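You operate a simulated robot arm through the tools that you are given. There is no shell and no other tool.

You are at the controls of a simulated two-armed robot. One attempt, no reset.

TASK
Fetch the pallet ingot labelled "26" from the brick table top and set it on the brick rest. Push the bottom drawer of the drawer chest shut. Turn the teal levelling dial to HIGH. Put the spring foot marked "62" from the plate of the lift table on the low shelf of the sand bench and the spring foot marked "57" on the top of the grey valve post. Take the yellow scoop and put it on the purple-edged board. Put one of the beige rubble lumps from the inside of the rubble skip in the red reject bin. Lift the lid of the brown dryer box open. The order is free. Set down upright: spring foot.

Only the result counts: the job must be done as asked and must still hold three seconds after the hand-in. Knocking over, shifting, dropping, spilling or breaking anything else fails it. A push-on lid holds only when it is set on centred and level and pressed home; a screw cap is set on level and turned clockwise until tight.

THE ROBOT
Two 7-joint arms with two-finger grippers on one trunk, on a base that drives. Base frame: it is fixed to the floor where the robot stands at the start and does not move with it; the origin is under the middle of the robot, x ahead of it, y to its left, z up. Units: mm, degrees, N and s.
The left shoulder is at the start at [23, 323, 1241], the right one opposite. With the tool pointing down near the work surface each hand reaches from about 100 to 500 mm from the robot's upright axis, wherever it stands, measured 20 degrees to its own side. Places, roughly: beige rubble lump (7x5x5 cm) [1100, 8300, 600]; beige rubble lump (7x6x5 cm) [1000, 8400, 600]; bottom drawer of the drawer chest [-2300, 8100, 100]; brick rest [600, 1700, 900]; lid of the brown dryer box [6900, 8300, 900]; low shelf of the sand bench [-2100, 5300, 300]; pallet ingot [500, 0, 1000]; purple-edged board (26x15x2 cm) [-2000, 6600, 800]; red reject bin [3000, 8250, 750]; spring foot [-250, 8250, 500]; teal levelling dial [-1500, 8100, 200]; top of the grey valve post (16x32 cm) [1740, 8240, 880]; yellow scoop (16x7x5 cm) [-1900, 5200, 800]. Payload 2.45 kg a hand.
The tool frame of a hand sits at the grasp point between the pads (the TCP): z along the fingers, y along the line on which they close. The tips reach 26 mm beyond it. The gripper opens to 96 mm. The gripper's body begins 69 mm behind the TCP.
Orientation is told as [roll, pitch, yaw] about the base's x, y, z axes, in that order, counted from this pose: with the fingers straight down and closing along the base's y, the tool's x points along the base's -x, its y along +y and its z along -z.

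THE INTERFACE
- The arms move only by the tool step_arm. It takes "left_rows", "right_rows" or both (then of equal length, played together; a hand with none holds still); each is a list of rows, each an object (a shift or turn left out is 0, a gripper value left out holds the last) with "travel": the shift along the base's x, y, z in mm, a list of three; "rotation": the turn, a rotation vector about the base's x, y, z in degrees, a list of three; "jaw": the gripper command, from -1 (fully open) to 1 (shut), values between in proportion. In form: [{"travel": [x, y, z], "rotation": [rx, ry, rz], "jaw": jaw}, ...]. A call has 1 to 20 rows; each row shifts and turns the commanded pose from where the row before left it. A row lasts 0.2 s, in which the tool goes at most 50 mm and 8.6 degrees; a call with a longer step from one row to the next is refused whole, and so is a gripper value outside its range. A pose out of reach is approached as far as the arm can. The call stops where the force on the tool passes 40 N (or 10 N more than at its start, if that is more) or the arm is blocked; 0.2 s more then pass. The fingers move at their own pace and stop on an object; they squeeze with about 34 N. The grip force told is the motor's: it shows also when the fingers shut on nothing. Time passes only in rows, and 0.2 s behind the last, so rows that do not move let the fingers close. It gives the time, the measured TCP pose, the force on the tool (base axes), the opening and the grip force at its end, in the units of the frame above (readings bear some noise), with the torque about the TCP (base axes, N m) and any sound that the robot's microphone picked up.
- Cameras (640 x 400 px; columns grow to the right, rows downward): "scene" is now at [56.6, 220.3, 1720.2]; the picture's right is [-0.01, -0.99, 0.13], its down [-0.85, -0.06, -0.53] and it looks along [0.53, -0.12, -0.84] (base axes); focal length 268 px, centre (320, 200). "left" rides on the left gripper at [82, -3, -98] in its tool frame; the picture's right is [0.04, 1.00, 0.00], its down [-0.73, 0.03, -0.68] and it looks along [-0.68, 0.03, 0.73] (tool axes); focal length 256 px, centre (320, 200). "right" rides on the right gripper at [82, 3, -98] in its tool frame; the picture's right is [-0.04, 1.00, 0.00], its down [-0.73, -0.03, -0.68] and it looks along [-0.68, -0.03, 0.73] (tool axes); focal length 256 px, centre (320, 200). There is no depth. A picture from a camera that has moved, and an enlarged one, comes with that camera's place and axes in the base frame and with its lens.
- grab_frame(camera): a new picture of that camera. It takes no simulated time.
- move_column(by): slides the trunk up (or, below 0, down) by that many mm; the arms and the scene camera ride with it, the base frame stays. It gives what a move gives, with no picture.
- roll_base(legs): drives the robot by 1 to 6 legs, each [ahead, left, turn to the left] in mm, mm and degrees, along the robot's own axes; the way and the turn of a leg run together, so that a leg with both is an arc; at most 1500 mm and 180 degrees a leg. The arms and the cameras ride along, it lands a little off, and it stops where it bumps. It gives what a move gives.
- turn_head(pan, tilt): turns the head with the scene camera to pan (to the left, within 120 degrees either way) and tilt (down, from -29 to 69), counted from straight ahead of the robot. It gives what a move gives.
- inspect(camera, box): a new picture of the part [left, top, right, bottom] of that camera's present view, enlarged. It takes no simulated time.
- finish_job(): hands the job in; it is judged then, once.

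Nothing tells you exact positions but the pictures and the camera data. Unless the task says otherwise, let go and move clear before handing in.

The tools are called after "Call:" by a JSON object that holds its "op" and its "data". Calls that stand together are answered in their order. step_arm: Moves the arms, as the interface text tells. Its arguments: {"type":"object","properties":{"left_rows":{"type":"array","items":{"type":"object","properties":{"travel":{"type":"array","items":{"type":"number"}},"rotation":{"type":"array","items":{"type":"number"}},"jaw":{"type":"number"}}}},"right_rows":{"type":"array","items":{"type":"object","properties":{"travel":{"type":"array","items":{"type":"number"}},"rotation":{"type":"array","items":{"type":"number"}},"jaw":{"type":"number"}}}}},"required":[]} The other tools are called the same way: move_column (by) slides the trunk up or down; roll_base (legs) drives the base; turn_head (pan, tilt) turns the head that bears the scene camera; grab_frame (camera) takes a picture; inspect (camera, box) takes an enlarged picture of a part of a camera's view; finish_job () hands the job in.

At the start:

```text
time: 0.0
left_tcp_pos: [447.7, 276.2, 1173.6]
left_tool_rot: [-0.5, -0.8, 9.3]
left_ft_force: [0.3, 0.2, 0.1]
left_ft_torque: [-0.03, 0.01, -0.02]
left_grip_width: 95.8
left_grasp_force: 0.2
right_tcp_pos: [484.5, -156.8, 1023.4]
right_tool_rot: [0.0, -0.8, 0.2]
right_ft_force: [-0.1, 0.2, 0.0]
right_ft_torque: [0.02, 0.03, -0.02]
right_grip_width: 96.0
right_grasp_force: 0.0
trunk travel left (down, up): [-425.0, 142.0]
robot x, y, heading: [13.3, 2.7, 1.6]
head pan, tilt: [-2.2, 58.4]
```

scene: 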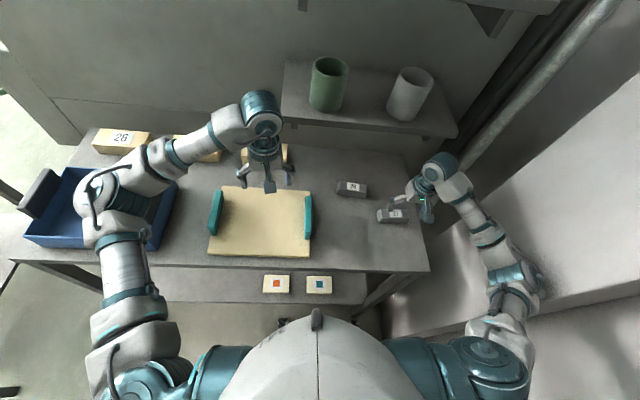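
right: 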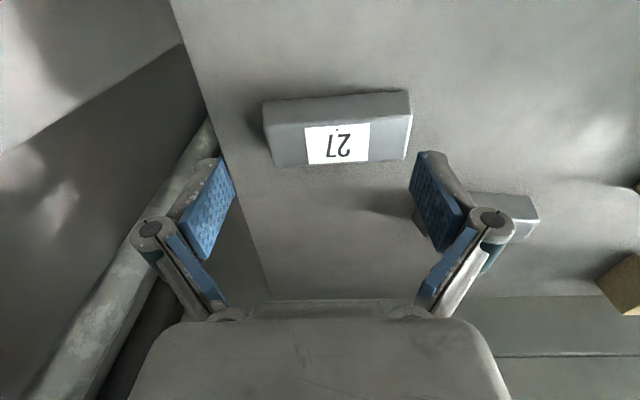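
left: 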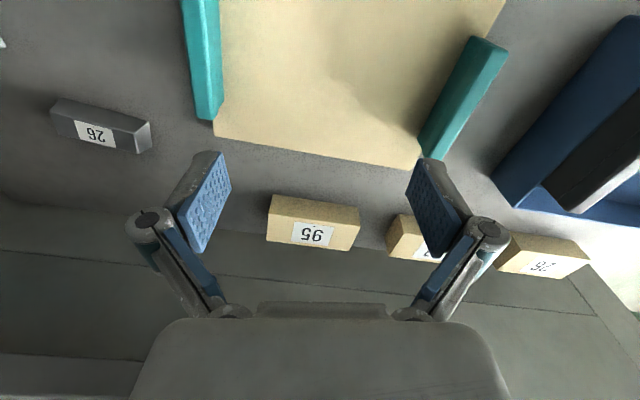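

I see a brick-table top with several labelled blocks, and at least two look like they could read "26". I'll zoom in on the labels before doing anything.

Call:
{"op": "inspect", "data": {"camera": "left", "box": [30, 80, 180, 174]}}

Call:
{"op": "inspect", "data": {"camera": "left", "box": [380, 190, 620, 340]}}

Call:
{"op": "inspect", "data": {"camera": "scene", "box": [80, 110, 260, 222]}}

Call:
{"op": "inspect", "data": {"camera": "scene", "box": [300, 150, 460, 250]}}

```text
4.26 times, centred on (105, 127) of left
camera zoom: at [366.8, 261.0, 1271.1], right [-0.2, 0.98, -0.01], down [0.71, 0.15, 0.69], along [0.68, 0.13, -0.72], focal length 1089 px, centre (1235, 511)
```

zoom: 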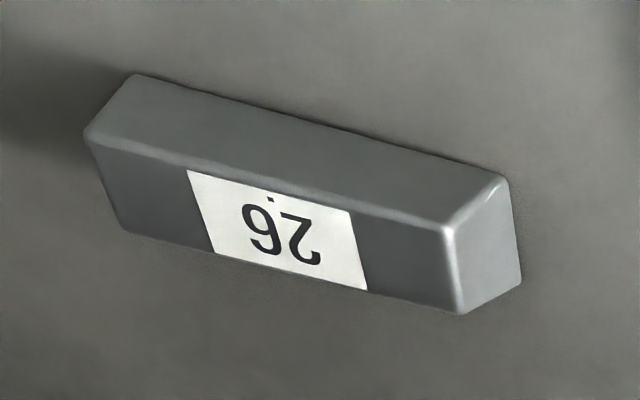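

```text
2.67 times, centred on (500, 265) of left
camera zoom: at [366.8, 261.0, 1271.1], right [-0.2, 0.98, -0.01], down [0.71, 0.15, 0.69], along [0.68, 0.13, -0.72], focal length 683 px, centre (-160, 27)
```

zoom: 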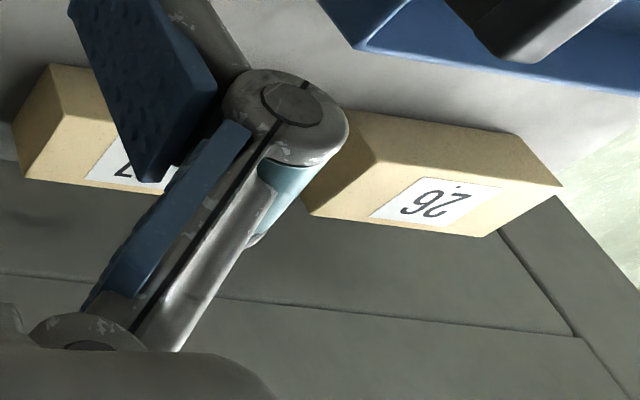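

```text
3.56 times, centred on (170, 166) of scene
camera zoom: at [56.6, 220.3, 1720.2], right [-0.01, -0.99, 0.13], down [-0.85, -0.06, -0.53], along [0.53, -0.12, -0.84], focal length 952 px, centre (853, 321)
```

zoom: 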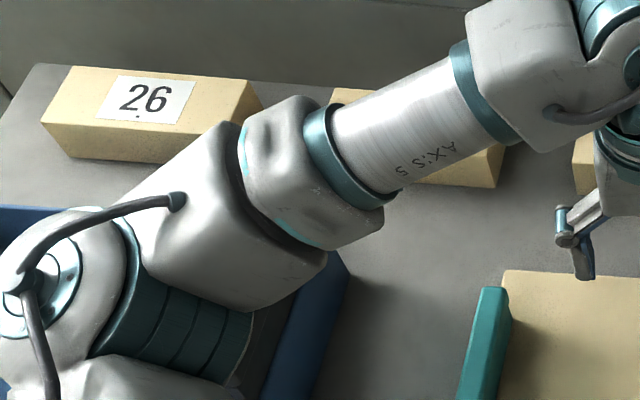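

```text
4.00 times, centred on (380, 200) of scene
camera zoom: at [56.6, 220.3, 1720.2], right [-0.01, -0.99, 0.13], down [-0.85, -0.06, -0.53], along [0.53, -0.12, -0.84], focal length 1071 px, centre (80, 200)
```

zoom: 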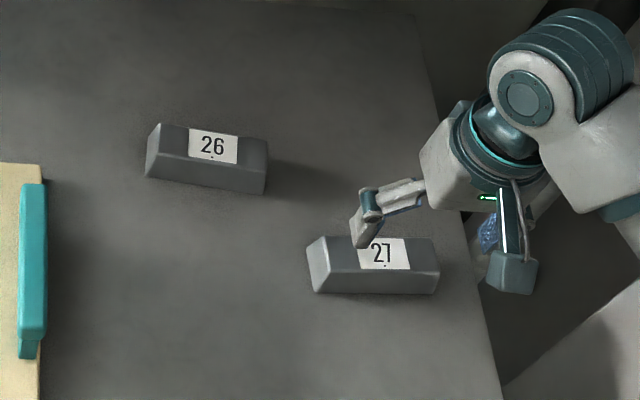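

The grey "26" sits near [595, -3, 960] by triangulation, matching the stated ingot place; the beige "26" block is a look-alike near y=700. I'll look around first to learn the layout.

Call:
{"op": "turn_head", "data": {"pan": 90, "tilt": 15}}

Call:
{"op": "grab_frame", "data": {"camera": "scene"}}

Call:
{"op": "turn_head", "data": {"pan": 45, "tilt": 30}}

Call:
{"op": "grab_frame", "data": {"camera": "scene"}}

Call:
{"op": "turn_head", "data": {"pan": 0, "tilt": 40}}

Call:
{"op": "grab_frame", "data": {"camera": "scene"}}

Call:
{"op": "turn_head", "data": {"pan": -60, "tilt": 30}}

Call:
{"op": "grab_frame", "data": {"camera": "scene"}}

Call:
{"op": "turn_head", "data": {"pan": 120, "tilt": 15}}

Call:
{"op": "grab_frame", "data": {"camera": "scene"}}

```text
time: 1.7
left_tcp_pos: [497.0, 300.7, 1177.9]
left_tool_rot: [5.5, -1.3, 22.2]
left_ft_force: [-0.2, 0.0, -0.7]
left_ft_torque: [-0.02, 0.01, -0.05]
left_grip_width: 95.9
left_grasp_force: 0.0
right_tcp_pos: [546.6, -182.2, 1012.5]
right_tool_rot: [6.1, -0.7, -0.8]
right_ft_force: [1.4, -0.6, 1.9]
right_ft_torque: [0.0, -0.01, 0.02]
right_grip_width: 96.1
right_grasp_force: 0.0
trunk travel left (down, up): [-425.0, 142.0]
robot x, y, heading: [53.1, 7.1, 5.7]
head pan, tilt: [90.0, 15.0]
```

```text
taken
camera scene: at [22.5, 349.7, 1768.3], right [1.0, 0.1, -0.01], down [0.03, -0.39, -0.92], along [-0.09, 0.91, -0.39], focal length 268 px, centre (320, 200)
```

scene: 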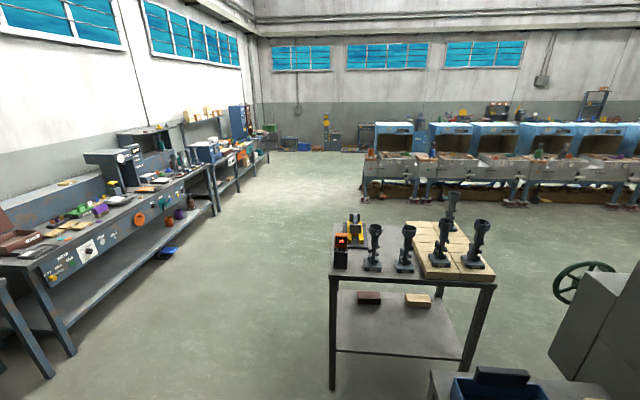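

```text
time: 2.8
left_tcp_pos: [497.4, 302.9, 1175.7]
left_tool_rot: [5.5, -1.3, 22.4]
left_ft_force: [1.2, -1.2, -0.4]
left_ft_torque: [0.01, -0.01, 0.03]
left_grip_width: 96.1
left_grasp_force: 0.1
right_tcp_pos: [546.2, -181.6, 1012.2]
right_tool_rot: [6.2, -0.6, -0.7]
right_ft_force: [0.7, 0.7, 0.4]
right_ft_torque: [0.01, 0.01, 0.02]
right_grip_width: 96.0
right_grasp_force: 0.1
trunk travel left (down, up): [-425.0, 142.0]
robot x, y, heading: [52.3, 13.0, 5.6]
head pan, tilt: [45.0, 30.0]
```

```text
taken
camera scene: at [88.8, 323.5, 1747.8], right [0.77, -0.63, 0.09], down [-0.31, -0.51, -0.8], along [0.55, 0.59, -0.59], focal length 268 px, centre (320, 200)
```

scene: 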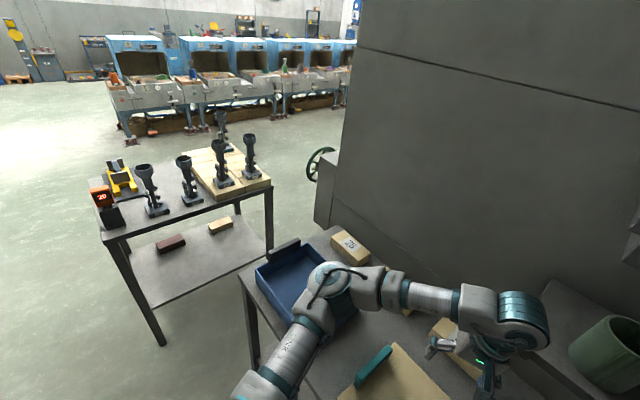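

```text
time: 3.9
left_tcp_pos: [498.1, 301.0, 1176.6]
left_tool_rot: [5.4, -1.3, 22.4]
left_ft_force: [0.1, 0.1, 0.6]
left_ft_torque: [-0.08, -0.03, 0.0]
left_grip_width: 96.1
left_grasp_force: 0.0
right_tcp_pos: [546.5, -182.8, 1013.0]
right_tool_rot: [6.2, -0.7, -0.7]
right_ft_force: [0.7, -0.5, -0.6]
right_ft_torque: [0.03, 0.03, 0.0]
right_grip_width: 95.9
right_grasp_force: 0.1
trunk travel left (down, up): [-425.0, 142.0]
robot x, y, heading: [50.1, 6.6, 5.8]
head pan, tilt: [0.0, 40.0]
```

```text
taken
camera scene: at [116.1, 260.3, 1741.3], right [0.1, -0.99, 0.14], down [-0.64, -0.17, -0.75], along [0.76, -0.01, -0.64], focal length 268 px, centre (320, 200)
```

scene: 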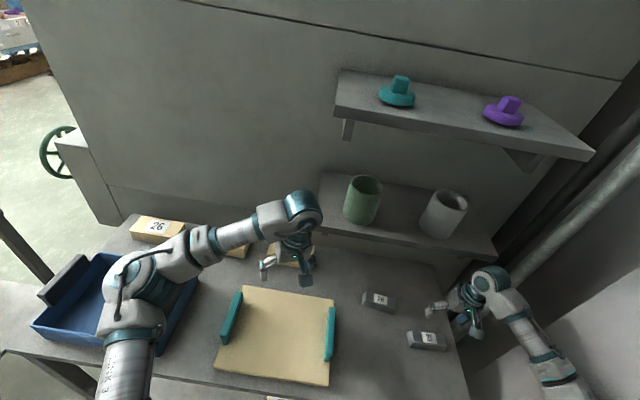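

```text
time: 5.2
left_tcp_pos: [497.6, 302.8, 1175.5]
left_tool_rot: [5.5, -1.3, 22.3]
left_ft_force: [-0.1, -0.2, -0.3]
left_ft_torque: [0.0, 0.03, -0.02]
left_grip_width: 95.7
left_grasp_force: 0.0
right_tcp_pos: [546.8, -183.4, 1013.2]
right_tool_rot: [6.1, -0.7, -0.7]
right_ft_force: [0.5, 0.7, 0.2]
right_ft_torque: [0.0, 0.01, 0.01]
right_grip_width: 95.9
right_grasp_force: 0.0
trunk travel left (down, up): [-425.0, 142.0]
robot x, y, heading: [52.4, 9.2, 5.8]
head pan, tilt: [-60.0, 30.0]
```

```text
taken
camera scene: at [84.5, 181.4, 1767.9], right [-0.81, -0.58, 0.08], down [-0.29, 0.28, -0.92], along [0.51, -0.77, -0.39], focal length 268 px, centre (320, 200)
```

scene: 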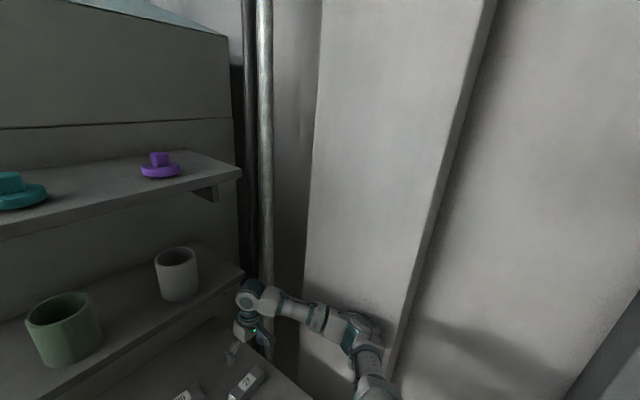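

```text
time: 7.9
left_tcp_pos: [497.6, 301.6, 1176.5]
left_tool_rot: [5.5, -1.3, 22.3]
left_ft_force: [0.1, 0.0, 0.1]
left_ft_torque: [0.01, -0.01, 0.01]
left_grip_width: 96.1
left_grasp_force: 0.0
right_tcp_pos: [545.6, -181.6, 1011.8]
right_tool_rot: [6.2, -0.7, -0.6]
right_ft_force: [0.4, -0.3, 0.7]
right_ft_torque: [-0.02, 0.01, -0.01]
right_grip_width: 96.1
right_grasp_force: 0.1
trunk travel left (down, up): [-425.0, 142.0]
robot x, y, heading: [52.1, 11.2, 5.7]
head pan, tilt: [120.0, 15.0]
```

```text
taken
camera scene: at [-23.1, 332.4, 1770.4], right [0.81, 0.58, -0.08], down [0.15, -0.34, -0.93], along [-0.56, 0.74, -0.37], focal length 268 px, centre (320, 200)
```

scene: 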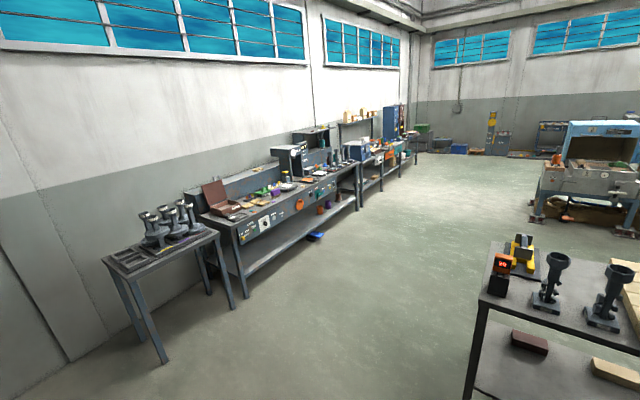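

The big layout is clear: brick rest table to the left, benches along the wall and far machines. The reported pose shifted a bit at the first head turn, so I'll send a null arm step to see whether the poses are stable.

Call:
{"op": "step_arm", "data": {"left_rows": [{"travel": [0, 0, 0]}, {"travel": [0, 0, 0]}], "right_rows": [{"travel": [0, 0, 0]}, {"travel": [0, 0, 0]}]}}

Call:
{"op": "turn_head", "data": {"pan": 0, "tilt": 58}}

Call:
{"op": "grab_frame", "data": {"camera": "scene"}}

Call:
{"op": "grab_frame", "data": {"camera": "right"}}

Call:
{"op": "grab_frame", "data": {"camera": "left"}}

```text
time: 8.2
left_tcp_pos: [526.2, 307.8, 1181.0]
left_tool_rot: [10.0, -3.6, 33.8]
left_ft_force: [2.4, 0.9, 0.3]
left_ft_torque: [-0.15, 0.22, 0.07]
left_grip_width: 95.9
left_grasp_force: 0.1
right_tcp_pos: [584.3, -240.5, 1027.4]
right_tool_rot: [11.2, -4.4, -6.2]
right_ft_force: [2.1, -0.2, 4.5]
right_ft_torque: [-0.02, 0.22, 0.06]
right_grip_width: 96.1
right_grasp_force: 0.1
trunk travel left (down, up): [-425.0, 142.0]
robot x, y, heading: [72.6, 15.8, 7.8]
head pan, tilt: [120.0, 15.0]
stopped in row 1 (left hand): the arm was blocked; the commanded pose is now the measured one
```

```text
time: 10.2
left_tcp_pos: [520.7, 307.2, 1183.3]
left_tool_rot: [9.8, -3.4, 33.4]
left_ft_force: [-0.1, 0.5, -0.2]
left_ft_torque: [0.0, 0.01, 0.02]
left_grip_width: 96.0
left_grasp_force: 0.1
right_tcp_pos: [580.2, -237.4, 1025.9]
right_tool_rot: [10.9, -3.9, -5.7]
right_ft_force: [-0.2, 0.6, 0.6]
right_ft_torque: [0.02, -0.02, 0.0]
right_grip_width: 96.2
right_grasp_force: 0.1
trunk travel left (down, up): [-425.0, 142.0]
robot x, y, heading: [65.9, 13.1, 8.2]
head pan, tilt: [0.0, 58.0]
```

```text
taken
camera scene: at [116.8, 283.9, 1715.4], right [0.14, -0.98, 0.15], down [-0.84, -0.2, -0.51], along [0.53, -0.06, -0.85], focal length 268 px, centre (320, 200)
```

scene: 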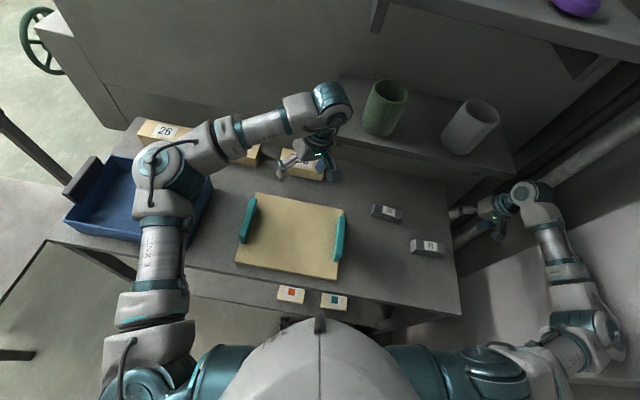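

```text
taken
camera right: at [491.2, -243.7, 1117.5], right [0.13, 0.97, 0.19], down [0.67, -0.23, 0.71], along [0.73, 0.04, -0.68], focal length 256 px, centre (320, 200)
```

right: 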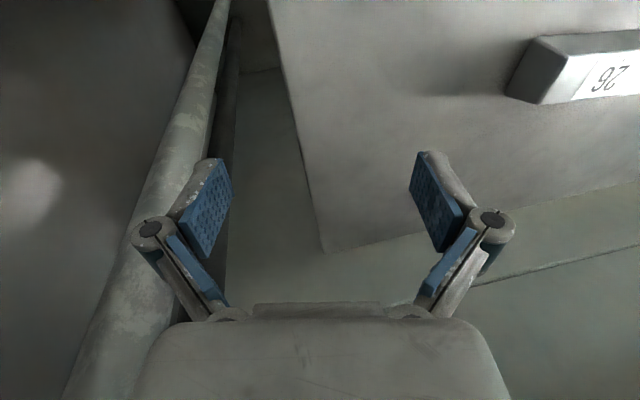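

```text
taken
camera left: at [458.6, 242.2, 1274.8], right [-0.58, 0.79, 0.17], down [0.63, 0.31, 0.72], along [0.52, 0.52, -0.68], focal length 256 px, centre (320, 200)
```

left: 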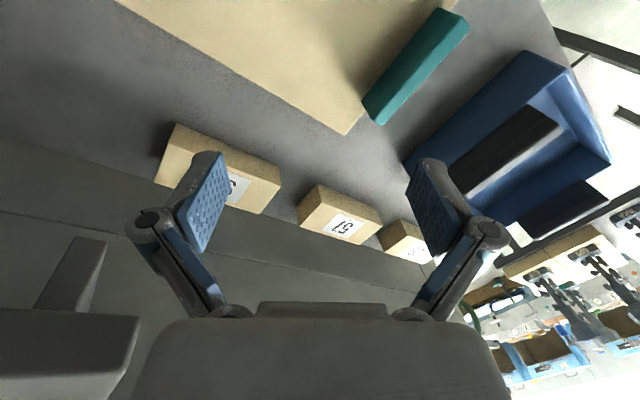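

The robot seems to be pushed by a contact (its heading and both hands drifted, body leaning left). I'll probe with null steps one hand at a time to see which arm causes it.

Call:
{"op": "step_arm", "data": {"right_rows": [{"travel": [0, 0, 0]}]}}

Call:
{"op": "turn_head", "data": {"pan": -75, "tilt": 60}}

Call:
{"op": "grab_frame", "data": {"camera": "scene"}}

Call:
{"op": "turn_head", "data": {"pan": 75, "tilt": 60}}

Call:
{"op": "grab_frame", "data": {"camera": "scene"}}

```text
time: 10.6
left_tcp_pos: [542.4, 282.3, 1184.3]
left_tool_rot: [11.8, -6.3, 42.7]
left_ft_force: [0.9, -0.1, -0.4]
left_ft_torque: [-0.05, 0.07, 0.0]
left_grip_width: 96.2
left_grasp_force: 0.1
right_tcp_pos: [588.0, -275.4, 1012.0]
right_tool_rot: [18.4, -6.1, -11.2]
right_ft_force: [-0.4, -0.8, 0.3]
right_ft_torque: [0.06, 0.02, 0.03]
right_grip_width: 95.7
right_grasp_force: 0.0
trunk travel left (down, up): [-425.0, 142.0]
robot x, y, heading: [65.9, 20.9, 8.1]
head pan, tilt: [0.0, 58.0]
stopped in row 1 (left hand): the arm was blocked; the commanded pose is now the measured one
```

```text
time: 12.0
left_tcp_pos: [541.7, 281.5, 1185.6]
left_tool_rot: [11.6, -6.1, 42.1]
left_ft_force: [0.5, -0.2, -0.2]
left_ft_torque: [-0.02, 0.0, -0.01]
left_grip_width: 96.0
left_grasp_force: 0.2
right_tcp_pos: [592.4, -277.2, 1016.5]
right_tool_rot: [18.6, -7.4, -11.7]
right_ft_force: [0.2, -0.2, 0.0]
right_ft_torque: [-0.01, 0.02, -0.02]
right_grip_width: 96.0
right_grasp_force: 0.0
trunk travel left (down, up): [-425.0, 142.0]
robot x, y, heading: [69.7, 24.1, 7.8]
head pan, tilt: [-75.0, 60.0]
```

```text
taken
camera scene: at [92.8, 235.7, 1721.2], right [-0.92, -0.38, 0.07], down [-0.34, 0.71, -0.62], along [0.19, -0.6, -0.78], focal length 268 px, centre (320, 200)
```

scene: 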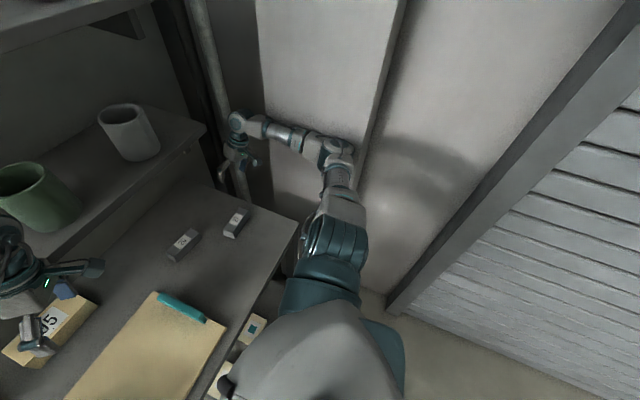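

```text
time: 14.4
left_tcp_pos: [539.7, 280.9, 1186.8]
left_tool_rot: [11.6, -6.0, 42.2]
left_ft_force: [-0.3, 0.4, -0.9]
left_ft_torque: [0.01, -0.03, 0.03]
left_grip_width: 96.2
left_grasp_force: 0.0
right_tcp_pos: [593.6, -277.6, 1016.8]
right_tool_rot: [18.5, -7.5, -11.4]
right_ft_force: [0.5, 0.0, -0.5]
right_ft_torque: [0.0, 0.03, 0.0]
right_grip_width: 96.3
right_grasp_force: 0.0
trunk travel left (down, up): [-425.0, 142.0]
robot x, y, heading: [72.7, 20.7, 7.7]
head pan, tilt: [75.0, 60.0]
```

```text
taken
camera scene: at [74.1, 361.5, 1700.8], right [0.99, -0.12, 0.01], down [-0.11, -0.93, -0.35], along [0.06, 0.35, -0.94], focal length 268 px, centre (320, 200)
```

scene: 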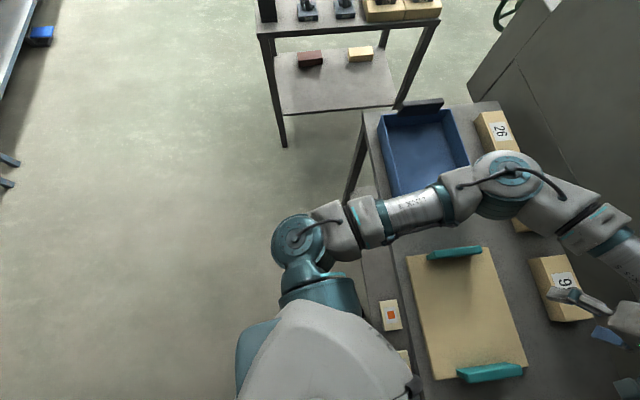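

The body leans about 9° to the left and the right elbow touches the wall panel, so it looks like the robot starts wedged in. I'll back out gently, away from the wall and table, and see whether it levels.

Call:
{"op": "roll_base", "data": {"legs": [[-100, 50, 0]]}}

Call:
{"op": "turn_head", "data": {"pan": 0, "tilt": 58}}

Call:
{"op": "grab_frame", "data": {"camera": "scene"}}

```text
time: 15.1
left_tcp_pos: [519.8, 205.7, 1191.7]
left_tool_rot: [15.1, -17.3, 47.2]
left_ft_force: [-1.9, 1.8, 0.3]
left_ft_torque: [-0.19, -0.06, -0.04]
left_grip_width: 96.2
left_grasp_force: 0.0
right_tcp_pos: [591.2, -213.0, 1028.9]
right_tool_rot: [43.8, -8.6, -1.3]
right_ft_force: [0.3, 0.1, -0.9]
right_ft_torque: [0.09, -0.01, 0.04]
right_grip_width: 96.0
right_grasp_force: 0.0
trunk travel left (down, up): [-425.0, 142.0]
robot x, y, heading: [67.9, 30.5, 8.9]
head pan, tilt: [75.0, 60.0]
stopped in leg 1: the robot was blocked; the commanded pose is now the measured one
```

```text
time: 16.6
left_tcp_pos: [524.9, 207.5, 1185.9]
left_tool_rot: [15.6, -16.6, 45.9]
left_ft_force: [0.4, -1.2, -0.5]
left_ft_torque: [0.02, 0.03, -0.01]
left_grip_width: 96.1
left_grasp_force: 0.1
right_tcp_pos: [590.4, -219.4, 1012.0]
right_tool_rot: [41.9, -6.6, -1.5]
right_ft_force: [0.3, -0.1, -0.1]
right_ft_torque: [0.02, 0.0, 0.01]
right_grip_width: 95.9
right_grasp_force: 0.1
trunk travel left (down, up): [-425.0, 142.0]
robot x, y, heading: [68.0, 28.3, 9.1]
head pan, tilt: [0.0, 58.0]
```

```text
taken
camera scene: at [91.9, 288.3, 1717.3], right [0.16, -0.98, 0.15], down [-0.83, -0.21, -0.52], along [0.54, -0.04, -0.84], focal length 268 px, centre (320, 200)
```

scene: 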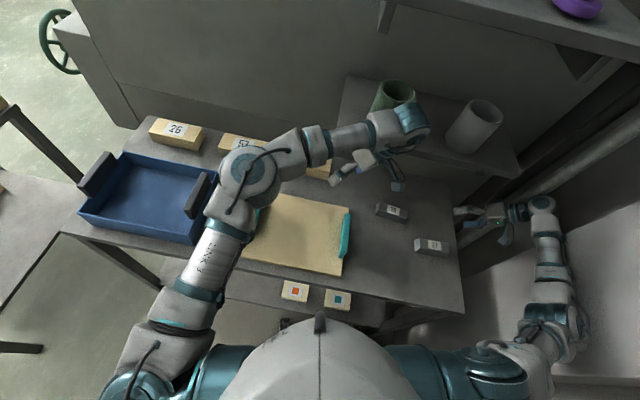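

The base is still stuck and each attempt jerks the arms, so I must not force it. I'll look down around the base on both sides to find what it's caught on.

Call:
{"op": "turn_head", "data": {"pan": -115, "tilt": 60}}

Call:
{"op": "grab_frame", "data": {"camera": "scene"}}

Call:
{"op": "turn_head", "data": {"pan": -120, "tilt": 25}}

Call:
{"op": "grab_frame", "data": {"camera": "scene"}}

Call:
{"op": "turn_head", "data": {"pan": 115, "tilt": 60}}

Call:
{"op": "grab_frame", "data": {"camera": "scene"}}

Call:
{"op": "turn_head", "data": {"pan": -40, "tilt": 65}}

Call:
{"op": "grab_frame", "data": {"camera": "scene"}}

Call:
{"op": "grab_frame", "data": {"camera": "right"}}

Call:
{"op": "grab_frame", "data": {"camera": "left"}}

```text
time: 18.5
left_tcp_pos: [525.1, 206.8, 1185.7]
left_tool_rot: [15.8, -16.6, 46.1]
left_ft_force: [-0.4, 0.0, -0.9]
left_ft_torque: [-0.01, 0.0, -0.02]
left_grip_width: 96.1
left_grasp_force: 0.0
right_tcp_pos: [590.7, -217.9, 1013.6]
right_tool_rot: [41.9, -6.7, -1.4]
right_ft_force: [0.7, -0.6, 0.0]
right_ft_torque: [-0.02, 0.0, -0.04]
right_grip_width: 95.8
right_grasp_force: 0.1
trunk travel left (down, up): [-425.0, 142.0]
robot x, y, heading: [70.2, 28.6, 8.9]
head pan, tilt: [-115.0, 60.0]
```

```text
taken
camera scene: at [5.0, 212.3, 1724.7], right [-0.96, 0.27, -0.06], down [0.25, 0.75, -0.61], along [-0.12, -0.6, -0.79], focal length 268 px, centre (320, 200)
```

scene: 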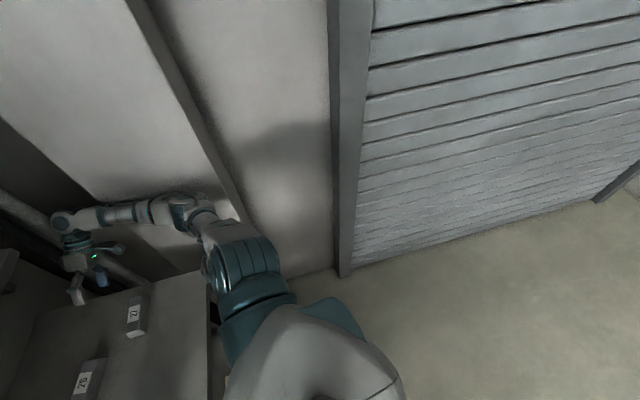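

```text
time: 19.5
left_tcp_pos: [525.7, 206.4, 1187.7]
left_tool_rot: [15.6, -16.5, 46.1]
left_ft_force: [0.0, 0.1, 0.0]
left_ft_torque: [0.01, -0.02, 0.03]
left_grip_width: 96.0
left_grasp_force: 0.0
right_tcp_pos: [589.9, -217.5, 1012.8]
right_tool_rot: [41.8, -6.7, -1.4]
right_ft_force: [0.1, -0.2, 1.3]
right_ft_torque: [-0.02, -0.01, 0.01]
right_grip_width: 96.0
right_grasp_force: 0.1
trunk travel left (down, up): [-425.0, 142.0]
robot x, y, heading: [68.8, 28.7, 8.8]
head pan, tilt: [-120.0, 25.0]
```

```text
taken
camera scene: at [-10.1, 197.9, 1777.1], right [-0.93, 0.35, -0.07], down [0.17, 0.26, -0.95], along [-0.32, -0.9, -0.3], focal length 268 px, centre (320, 200)
```

scene: 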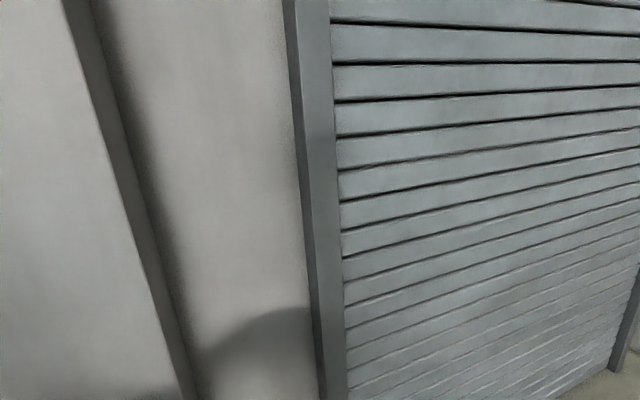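

```text
time: 22.9
left_tcp_pos: [526.3, 206.8, 1186.0]
left_tool_rot: [15.7, -16.5, 46.3]
left_ft_force: [0.6, -0.4, 0.1]
left_ft_torque: [0.03, -0.01, 0.01]
left_grip_width: 96.1
left_grasp_force: 0.1
right_tcp_pos: [592.6, -217.1, 1013.5]
right_tool_rot: [42.0, -6.6, -1.5]
right_ft_force: [-0.5, 0.3, 0.3]
right_ft_torque: [-0.02, 0.0, -0.01]
right_grip_width: 95.8
right_grasp_force: 0.2
trunk travel left (down, up): [-425.0, 142.0]
robot x, y, heading: [67.1, 25.3, 8.7]
head pan, tilt: [115.0, 60.0]
```

```text
taken
camera scene: at [-11.7, 330.8, 1706.8], right [0.83, 0.56, -0.07], down [0.49, -0.78, -0.38], along [-0.27, 0.28, -0.92], focal length 268 px, centre (320, 200)
```

scene: 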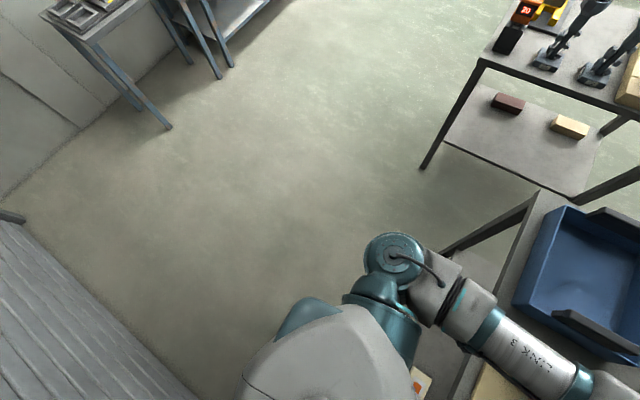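

```text
time: 25.3
left_tcp_pos: [526.3, 206.5, 1185.9]
left_tool_rot: [15.5, -16.4, 46.3]
left_ft_force: [0.7, -0.7, 0.0]
left_ft_torque: [0.0, -0.03, 0.01]
left_grip_width: 96.0
left_grasp_force: 0.1
right_tcp_pos: [593.0, -218.4, 1013.8]
right_tool_rot: [42.1, -6.8, -1.6]
right_ft_force: [0.1, 0.6, -0.4]
right_ft_torque: [0.01, -0.01, 0.0]
right_grip_width: 95.7
right_grasp_force: 0.0
trunk travel left (down, up): [-425.0, 142.0]
robot x, y, heading: [69.0, 29.8, 9.6]
head pan, tilt: [-40.0, 65.0]
```

```text
taken
camera scene: at [78.9, 244.9, 1715.3], right [-0.51, -0.85, 0.12], down [-0.77, 0.4, -0.5], along [0.38, -0.35, -0.86], focal length 268 px, centre (320, 200)
```

scene: 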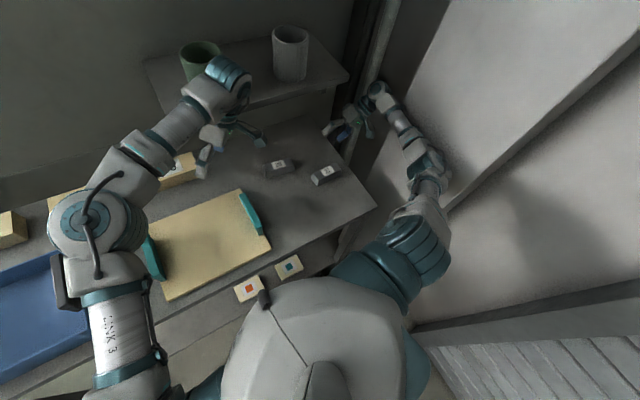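

```text
taken
camera right: at [501.6, -278.0, 1079.1], right [-0.02, 0.74, 0.67], down [0.66, -0.5, 0.57], along [0.75, 0.45, -0.48], focal length 256 px, centre (320, 200)
```

right: 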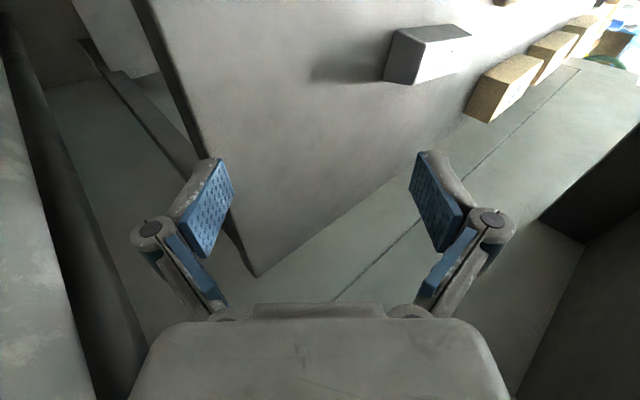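

```text
taken
camera left: at [475.5, 111.0, 1254.1], right [-0.78, 0.58, 0.25], down [0.47, 0.27, 0.84], along [0.42, 0.77, -0.48], focal length 256 px, centre (320, 200)
```

left: 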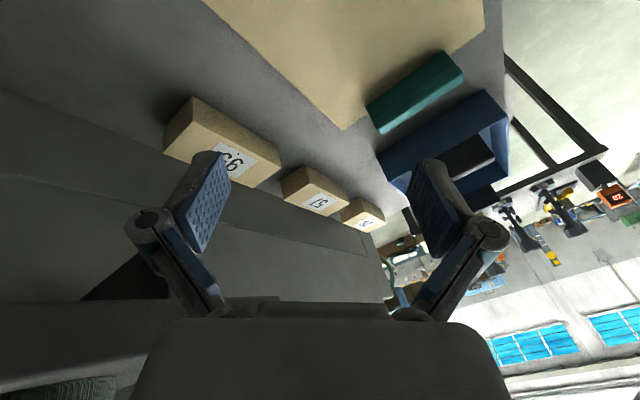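

The right elbow (around [336, -430, 1030]) is pressed on the right wall panel, and the left wrist is close to the green cup. I'll try very small base moves away from the wall.

Call:
{"op": "roll_base", "data": {"legs": [[-10, 20, 0]]}}

Call:
{"op": "grab_frame", "data": {"camera": "scene"}}

```text
time: 26.0
left_tcp_pos: [561.3, 154.3, 1145.9]
left_tool_rot: [28.4, -23.4, 38.3]
left_ft_force: [0.7, -2.7, 2.6]
left_ft_torque: [0.08, 0.0, 0.03]
left_grip_width: 95.6
left_grasp_force: 0.0
right_tcp_pos: [638.9, -211.1, 1016.2]
right_tool_rot: [52.9, -12.0, 19.3]
right_ft_force: [0.7, -10.0, 3.6]
right_ft_torque: [0.39, -0.03, -0.08]
right_grip_width: 95.8
right_grasp_force: 0.0
trunk travel left (down, up): [-425.0, 142.0]
robot x, y, heading: [84.0, 48.5, 12.8]
head pan, tilt: [-40.0, 65.0]
stopped in leg 1: the robot was blocked; the commanded pose is now the measured one
```

```text
taken
camera scene: at [83.3, 139.5, 1710.3], right [-0.46, -0.89, 0.05], down [-0.79, 0.38, -0.47], along [0.4, -0.26, -0.88], focal length 268 px, centre (320, 200)
```

scene: 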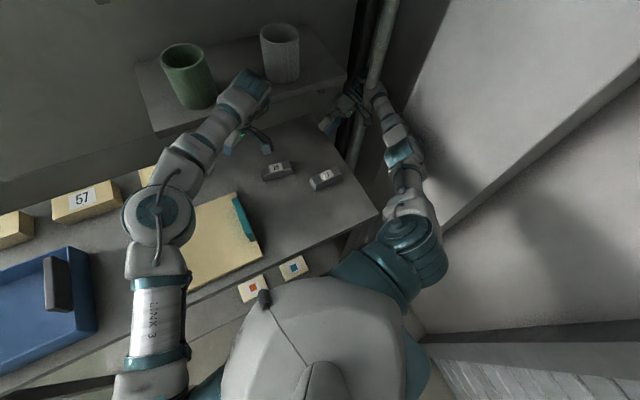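

The lean has dropped to about 3°, so the wedge is coming loose. I'll let it settle with a no-motion head turn and look again.

Call:
{"op": "turn_head", "data": {"pan": -45, "tilt": 55}}

Call:
{"op": "grab_frame", "data": {"camera": "scene"}}

Call:
{"op": "grab_frame", "data": {"camera": "right"}}

Call:
{"op": "grab_frame", "data": {"camera": "left"}}

```text
time: 26.7
left_tcp_pos: [560.2, 154.0, 1156.5]
left_tool_rot: [26.4, -22.1, 40.5]
left_ft_force: [-116.1, -7.0, -25.2]
left_ft_torque: [2.4, -8.46, -6.42]
left_grip_width: 96.0
left_grasp_force: 0.1
right_tcp_pos: [661.0, -212.3, 1004.5]
right_tool_rot: [52.6, -12.9, 17.0]
right_ft_force: [0.4, -0.7, 0.3]
right_ft_torque: [-0.05, 0.0, 0.02]
right_grip_width: 96.0
right_grasp_force: 0.0
trunk travel left (down, up): [-425.0, 142.0]
robot x, y, heading: [103.4, 49.6, 14.5]
head pan, tilt: [-45.0, 55.0]
```

```text
taken
camera scene: at [97.1, 122.3, 1721.9], right [-0.51, -0.86, 0.04], down [-0.69, 0.38, -0.62], along [0.52, -0.34, -0.78], focal length 268 px, centre (320, 200)
```

scene: 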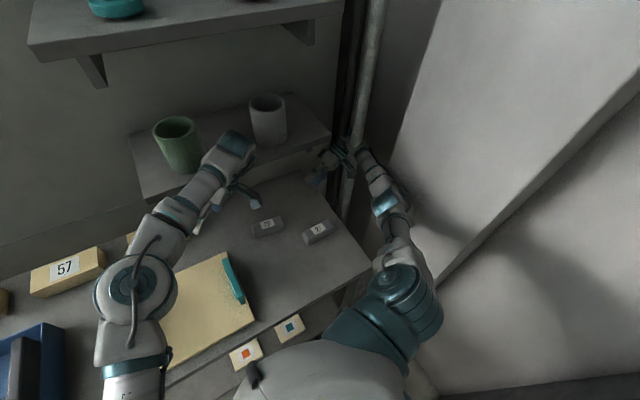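

```text
taken
camera right: at [593.6, -311.0, 1048.1], right [-0.31, 0.54, 0.78], down [0.76, -0.35, 0.54], along [0.57, 0.77, -0.31], focal length 256 px, centre (320, 200)
```

right: 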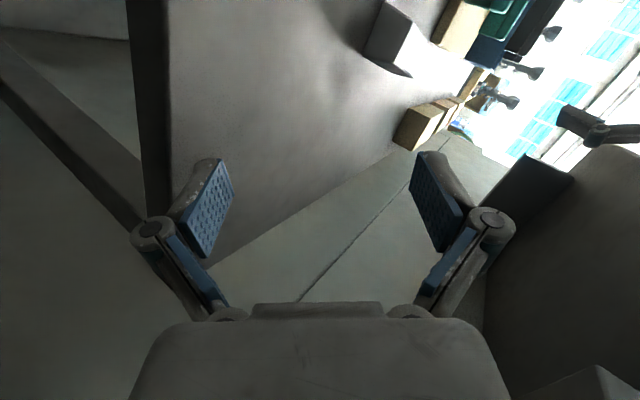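

```text
taken
camera left: at [509.8, 47.3, 1207.2], right [-0.74, 0.55, 0.4], down [0.52, 0.08, 0.85], along [0.43, 0.83, -0.34], focal length 256 px, centre (320, 200)
```

left: 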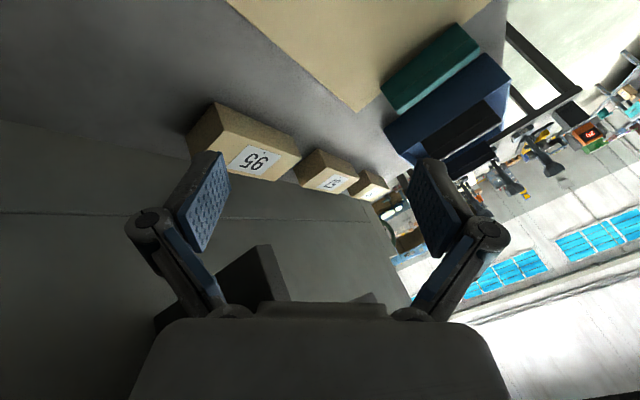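

The left wrist is now pressing the cup shelf edge with 116 N, which risks the cups. I'll pull the left hand straight back off it first.

Call:
{"op": "step_arm", "data": {"left_rows": [{"travel": [-30, 0, 0]}]}}

Call:
{"op": "grab_frame", "data": {"camera": "scene"}}

```text
time: 27.0
left_tcp_pos: [555.8, 172.6, 1166.3]
left_tool_rot: [30.6, -23.6, 43.0]
left_ft_force: [-181.1, 34.2, 45.1]
left_ft_torque: [-4.57, -15.93, -9.71]
left_grip_width: 96.0
left_grasp_force: 0.1
right_tcp_pos: [658.2, -219.6, 1011.0]
right_tool_rot: [54.2, -16.5, 23.1]
right_ft_force: [0.7, -0.8, -0.8]
right_ft_torque: [0.2, 0.05, 0.03]
right_grip_width: 96.1
right_grasp_force: 0.1
trunk travel left (down, up): [-425.0, 142.0]
robot x, y, heading: [98.6, 59.7, 15.8]
head pan, tilt: [-45.0, 55.0]
stopped in row 1 (left hand): the arm was blocked; the commanded pose is now the measured one
```

```text
taken
camera scene: at [75.0, 86.2, 1724.7], right [-0.49, -0.87, 0.01], down [-0.69, 0.38, -0.62], along [0.53, -0.32, -0.79], focal length 268 px, centre (320, 200)
```

scene: 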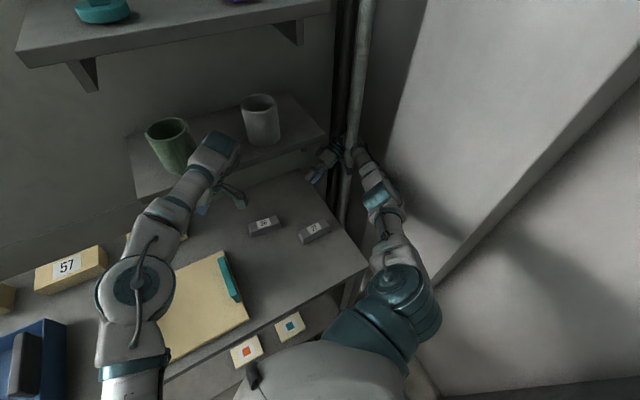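

The body is nearly upright now. The left wrist still presses the shelf, so I'll keep backing it off.

Call:
{"op": "step_arm", "data": {"left_rows": [{"travel": [-30, 0, 0]}]}}

Call:
{"op": "grab_frame", "data": {"camera": "scene"}}

```text
time: 27.4
left_tcp_pos: [547.0, 178.9, 1157.5]
left_tool_rot: [35.1, -22.9, 42.6]
left_ft_force: [-228.3, 38.7, 57.9]
left_ft_torque: [-6.37, -22.35, -15.44]
left_grip_width: 95.9
left_grasp_force: 0.1
right_tcp_pos: [663.7, -228.3, 1015.1]
right_tool_rot: [53.6, -19.9, 27.8]
right_ft_force: [4.4, 0.8, 0.2]
right_ft_torque: [-0.07, 0.17, 0.3]
right_grip_width: 96.1
right_grasp_force: 0.0
trunk travel left (down, up): [-425.0, 142.0]
robot x, y, heading: [89.9, 65.0, 16.1]
head pan, tilt: [-45.0, 55.0]
stopped in row 1 (left hand): the arm was blocked; the commanded pose is now the measured one
```

```text
taken
camera scene: at [66.0, 55.4, 1727.2], right [-0.48, -0.87, -0.01], down [-0.69, 0.39, -0.61], along [0.54, -0.29, -0.79], focal length 268 px, centre (320, 200)
```

scene: 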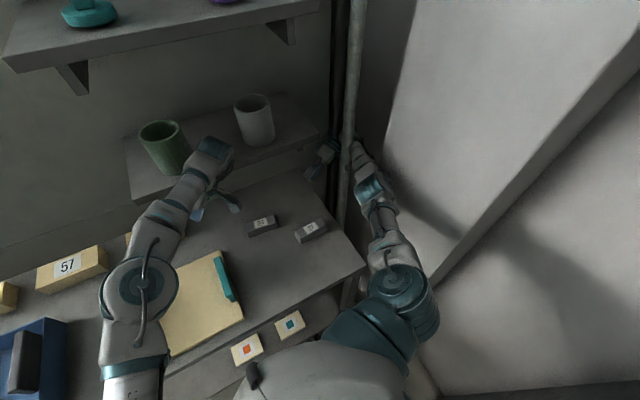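

Body is upright now and the left hand is slowly coming back; I'll continue retreating it.

Call:
{"op": "step_arm", "data": {"left_rows": [{"travel": [-45, 0, 0]}]}}

Call:
{"op": "grab_frame", "data": {"camera": "scene"}}

```text
time: 27.7
left_tcp_pos: [542.6, 168.3, 1150.8]
left_tool_rot: [36.7, -21.9, 43.7]
left_ft_force: [-194.8, -9.4, 17.4]
left_ft_torque: [0.31, -17.19, -15.74]
left_grip_width: 95.9
left_grasp_force: 0.1
right_tcp_pos: [667.9, -237.5, 995.7]
right_tool_rot: [55.4, -18.7, 26.6]
right_ft_force: [-1.4, -7.4, -4.9]
right_ft_torque: [0.88, 0.06, -0.32]
right_grip_width: 96.0
right_grasp_force: 0.1
trunk travel left (down, up): [-425.0, 142.0]
robot x, y, heading: [82.8, 68.0, 16.3]
head pan, tilt: [-45.0, 55.0]
stopped in row 1 (left hand): the arm was blocked; the commanded pose is now the measured one
```

```text
taken
camera scene: at [72.5, 38.1, 1725.5], right [-0.48, -0.88, -0.01], down [-0.7, 0.39, -0.6], along [0.53, -0.28, -0.8], focal length 268 px, centre (320, 200)
```

scene: 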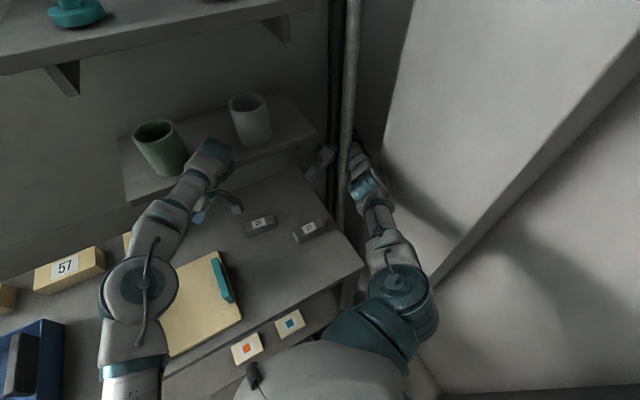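

Force is easing. With the body upright, I'll try driving back from the table, slightly left away from the wall.

Call:
{"op": "roll_base", "data": {"legs": [[-60, 35, 0]]}}

Call:
{"op": "grab_frame", "data": {"camera": "scene"}}

```text
time: 28.4
left_tcp_pos: [535.6, 201.5, 1150.1]
left_tool_rot: [36.8, -19.6, 46.7]
left_ft_force: [-169.6, -69.0, 43.4]
left_ft_torque: [2.26, -17.05, -17.24]
left_grip_width: 95.7
left_grasp_force: 0.1
right_tcp_pos: [638.3, -238.6, 984.5]
right_tool_rot: [57.0, -16.7, 24.8]
right_ft_force: [0.0, 0.7, -0.8]
right_ft_torque: [0.03, 0.02, -0.02]
right_grip_width: 96.0
right_grasp_force: 0.1
trunk travel left (down, up): [-425.0, 142.0]
robot x, y, heading: [63.3, 73.2, 16.3]
head pan, tilt: [-45.0, 55.0]
stopped in leg 1: the robot was blocked; the commanded pose is now the measured one
```

```text
taken
camera scene: at [36.6, 14.9, 1728.5], right [-0.48, -0.88, -0.03], down [-0.69, 0.4, -0.6], along [0.54, -0.27, -0.8], focal length 268 px, centre (320, 200)
```

scene: 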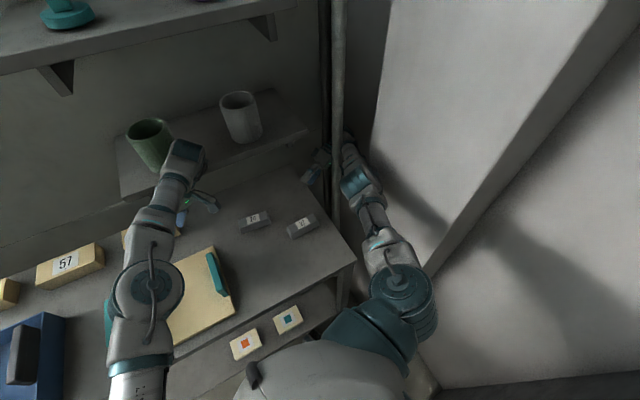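

Progress: the base moved about 20 mm back. I'll zoom in on the left wrist and cups to see what it's pressing against.

Call:
{"op": "inspect", "data": {"camera": "scene", "box": [90, 70, 330, 220]}}

Call:
{"op": "grab_frame", "data": {"camera": "left"}}

Call:
{"op": "grab_frame", "data": {"camera": "right"}}

```text
2.67 times, centred on (210, 145) of scene
camera zoom: at [36.6, 14.9, 1728.5], right [-0.48, -0.88, -0.03], down [-0.69, 0.4, -0.6], along [0.54, -0.27, -0.8], focal length 714 px, centre (613, 347)
```

zoom: 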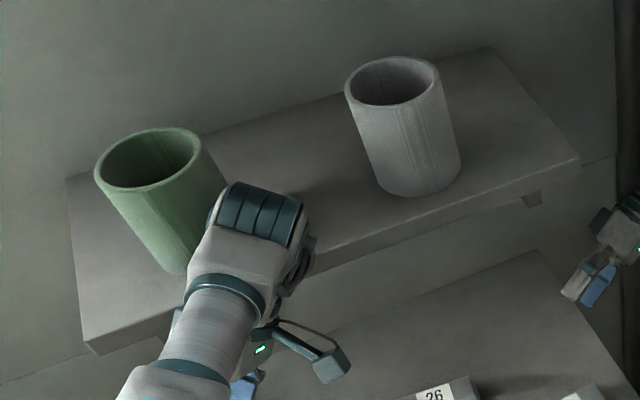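

```text
taken
camera left: at [509.9, 85.4, 1196.0], right [-0.75, 0.37, 0.55], down [0.62, 0.1, 0.77], along [0.23, 0.92, -0.31], focal length 256 px, centre (320, 200)
```

left: 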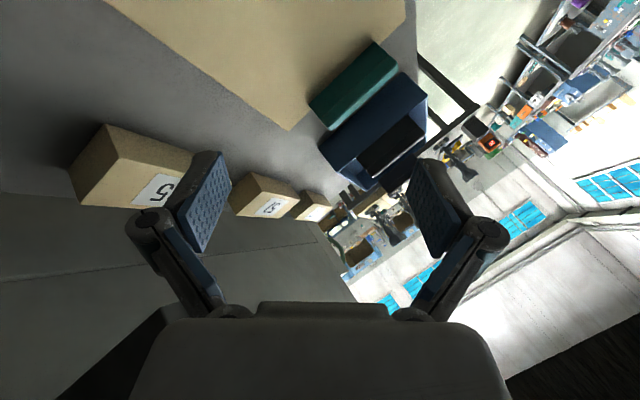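

```text
taken
camera right: at [588.2, -349.9, 1015.5], right [-0.41, 0.41, 0.81], down [0.79, -0.28, 0.54], along [0.45, 0.87, -0.21], focal length 256 px, centre (320, 200)
```

right: 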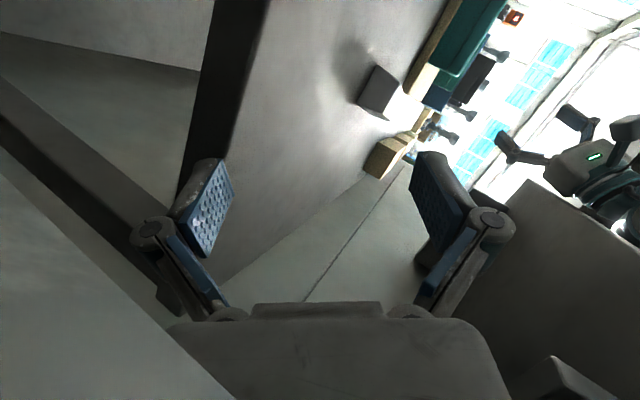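

The left gripper body is wedged against the shelf front edge, and the body seems to be tilting back a few degrees from that push. I'll check whether this state is static with a tiny head turn.

Call:
{"op": "turn_head", "data": {"pan": -40, "tilt": 55}}

Call:
{"op": "grab_frame", "data": {"camera": "scene"}}

```text
time: 29.1
left_tcp_pos: [536.6, 206.3, 1150.5]
left_tool_rot: [38.0, -20.5, 45.2]
left_ft_force: [-171.0, -49.0, 90.9]
left_ft_torque: [-2.84, -20.13, -16.4]
left_grip_width: 96.0
left_grasp_force: 0.1
right_tcp_pos: [640.0, -238.0, 984.7]
right_tool_rot: [56.6, -16.7, 24.3]
right_ft_force: [-0.9, -1.8, 1.2]
right_ft_torque: [0.04, -0.07, -0.06]
right_grip_width: 95.7
right_grasp_force: 0.1
trunk travel left (down, up): [-425.0, 142.0]
robot x, y, heading: [68.1, 78.7, 16.0]
head pan, tilt: [-40.0, 55.0]
```

```text
taken
camera scene: at [33.1, 17.4, 1728.0], right [-0.41, -0.91, -0.04], down [-0.72, 0.34, -0.61], along [0.57, -0.22, -0.79], focal length 268 px, centre (320, 200)
```

scene: 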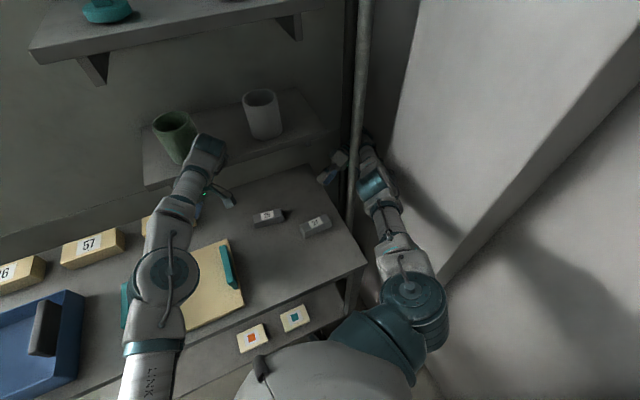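

It's static: leaning back ~4° only because the left gripper bears on the shelf edge. I'll retract the left hand with small steps again.

Call:
{"op": "step_arm", "data": {"left_rows": [{"travel": [-15, 0, 0]}, {"travel": [-15, 0, 0]}, {"travel": [-15, 0, 0]}]}}

Call:
{"op": "grab_frame", "data": {"camera": "scene"}}

```text
time: 29.4
left_tcp_pos: [530.3, 227.7, 1135.3]
left_tool_rot: [40.8, -18.9, 44.1]
left_ft_force: [-0.6, -0.6, 0.5]
left_ft_torque: [0.02, 0.03, -0.01]
left_grip_width: 96.0
left_grasp_force: 0.0
right_tcp_pos: [632.8, -227.3, 978.8]
right_tool_rot: [56.3, -15.0, 24.0]
right_ft_force: [0.5, 0.2, -0.5]
right_ft_torque: [-0.03, 0.04, 0.04]
right_grip_width: 96.8
right_grasp_force: 0.1
trunk travel left (down, up): [-425.0, 142.0]
robot x, y, heading: [58.7, 67.9, 16.0]
head pan, tilt: [-40.0, 55.0]
stopped in row 1 (left hand): the arm was blocked; the commanded pose is now the measured one
```

```text
taken
camera scene: at [26.0, 20.1, 1728.6], right [-0.41, -0.91, -0.03], down [-0.72, 0.34, -0.61], along [0.56, -0.23, -0.79], focal length 268 px, centre (320, 200)
```

scene: 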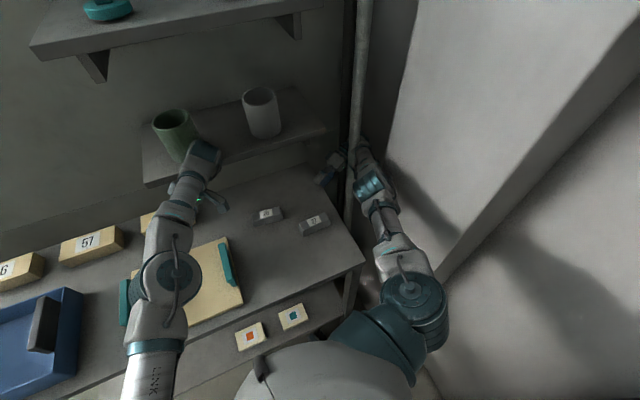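

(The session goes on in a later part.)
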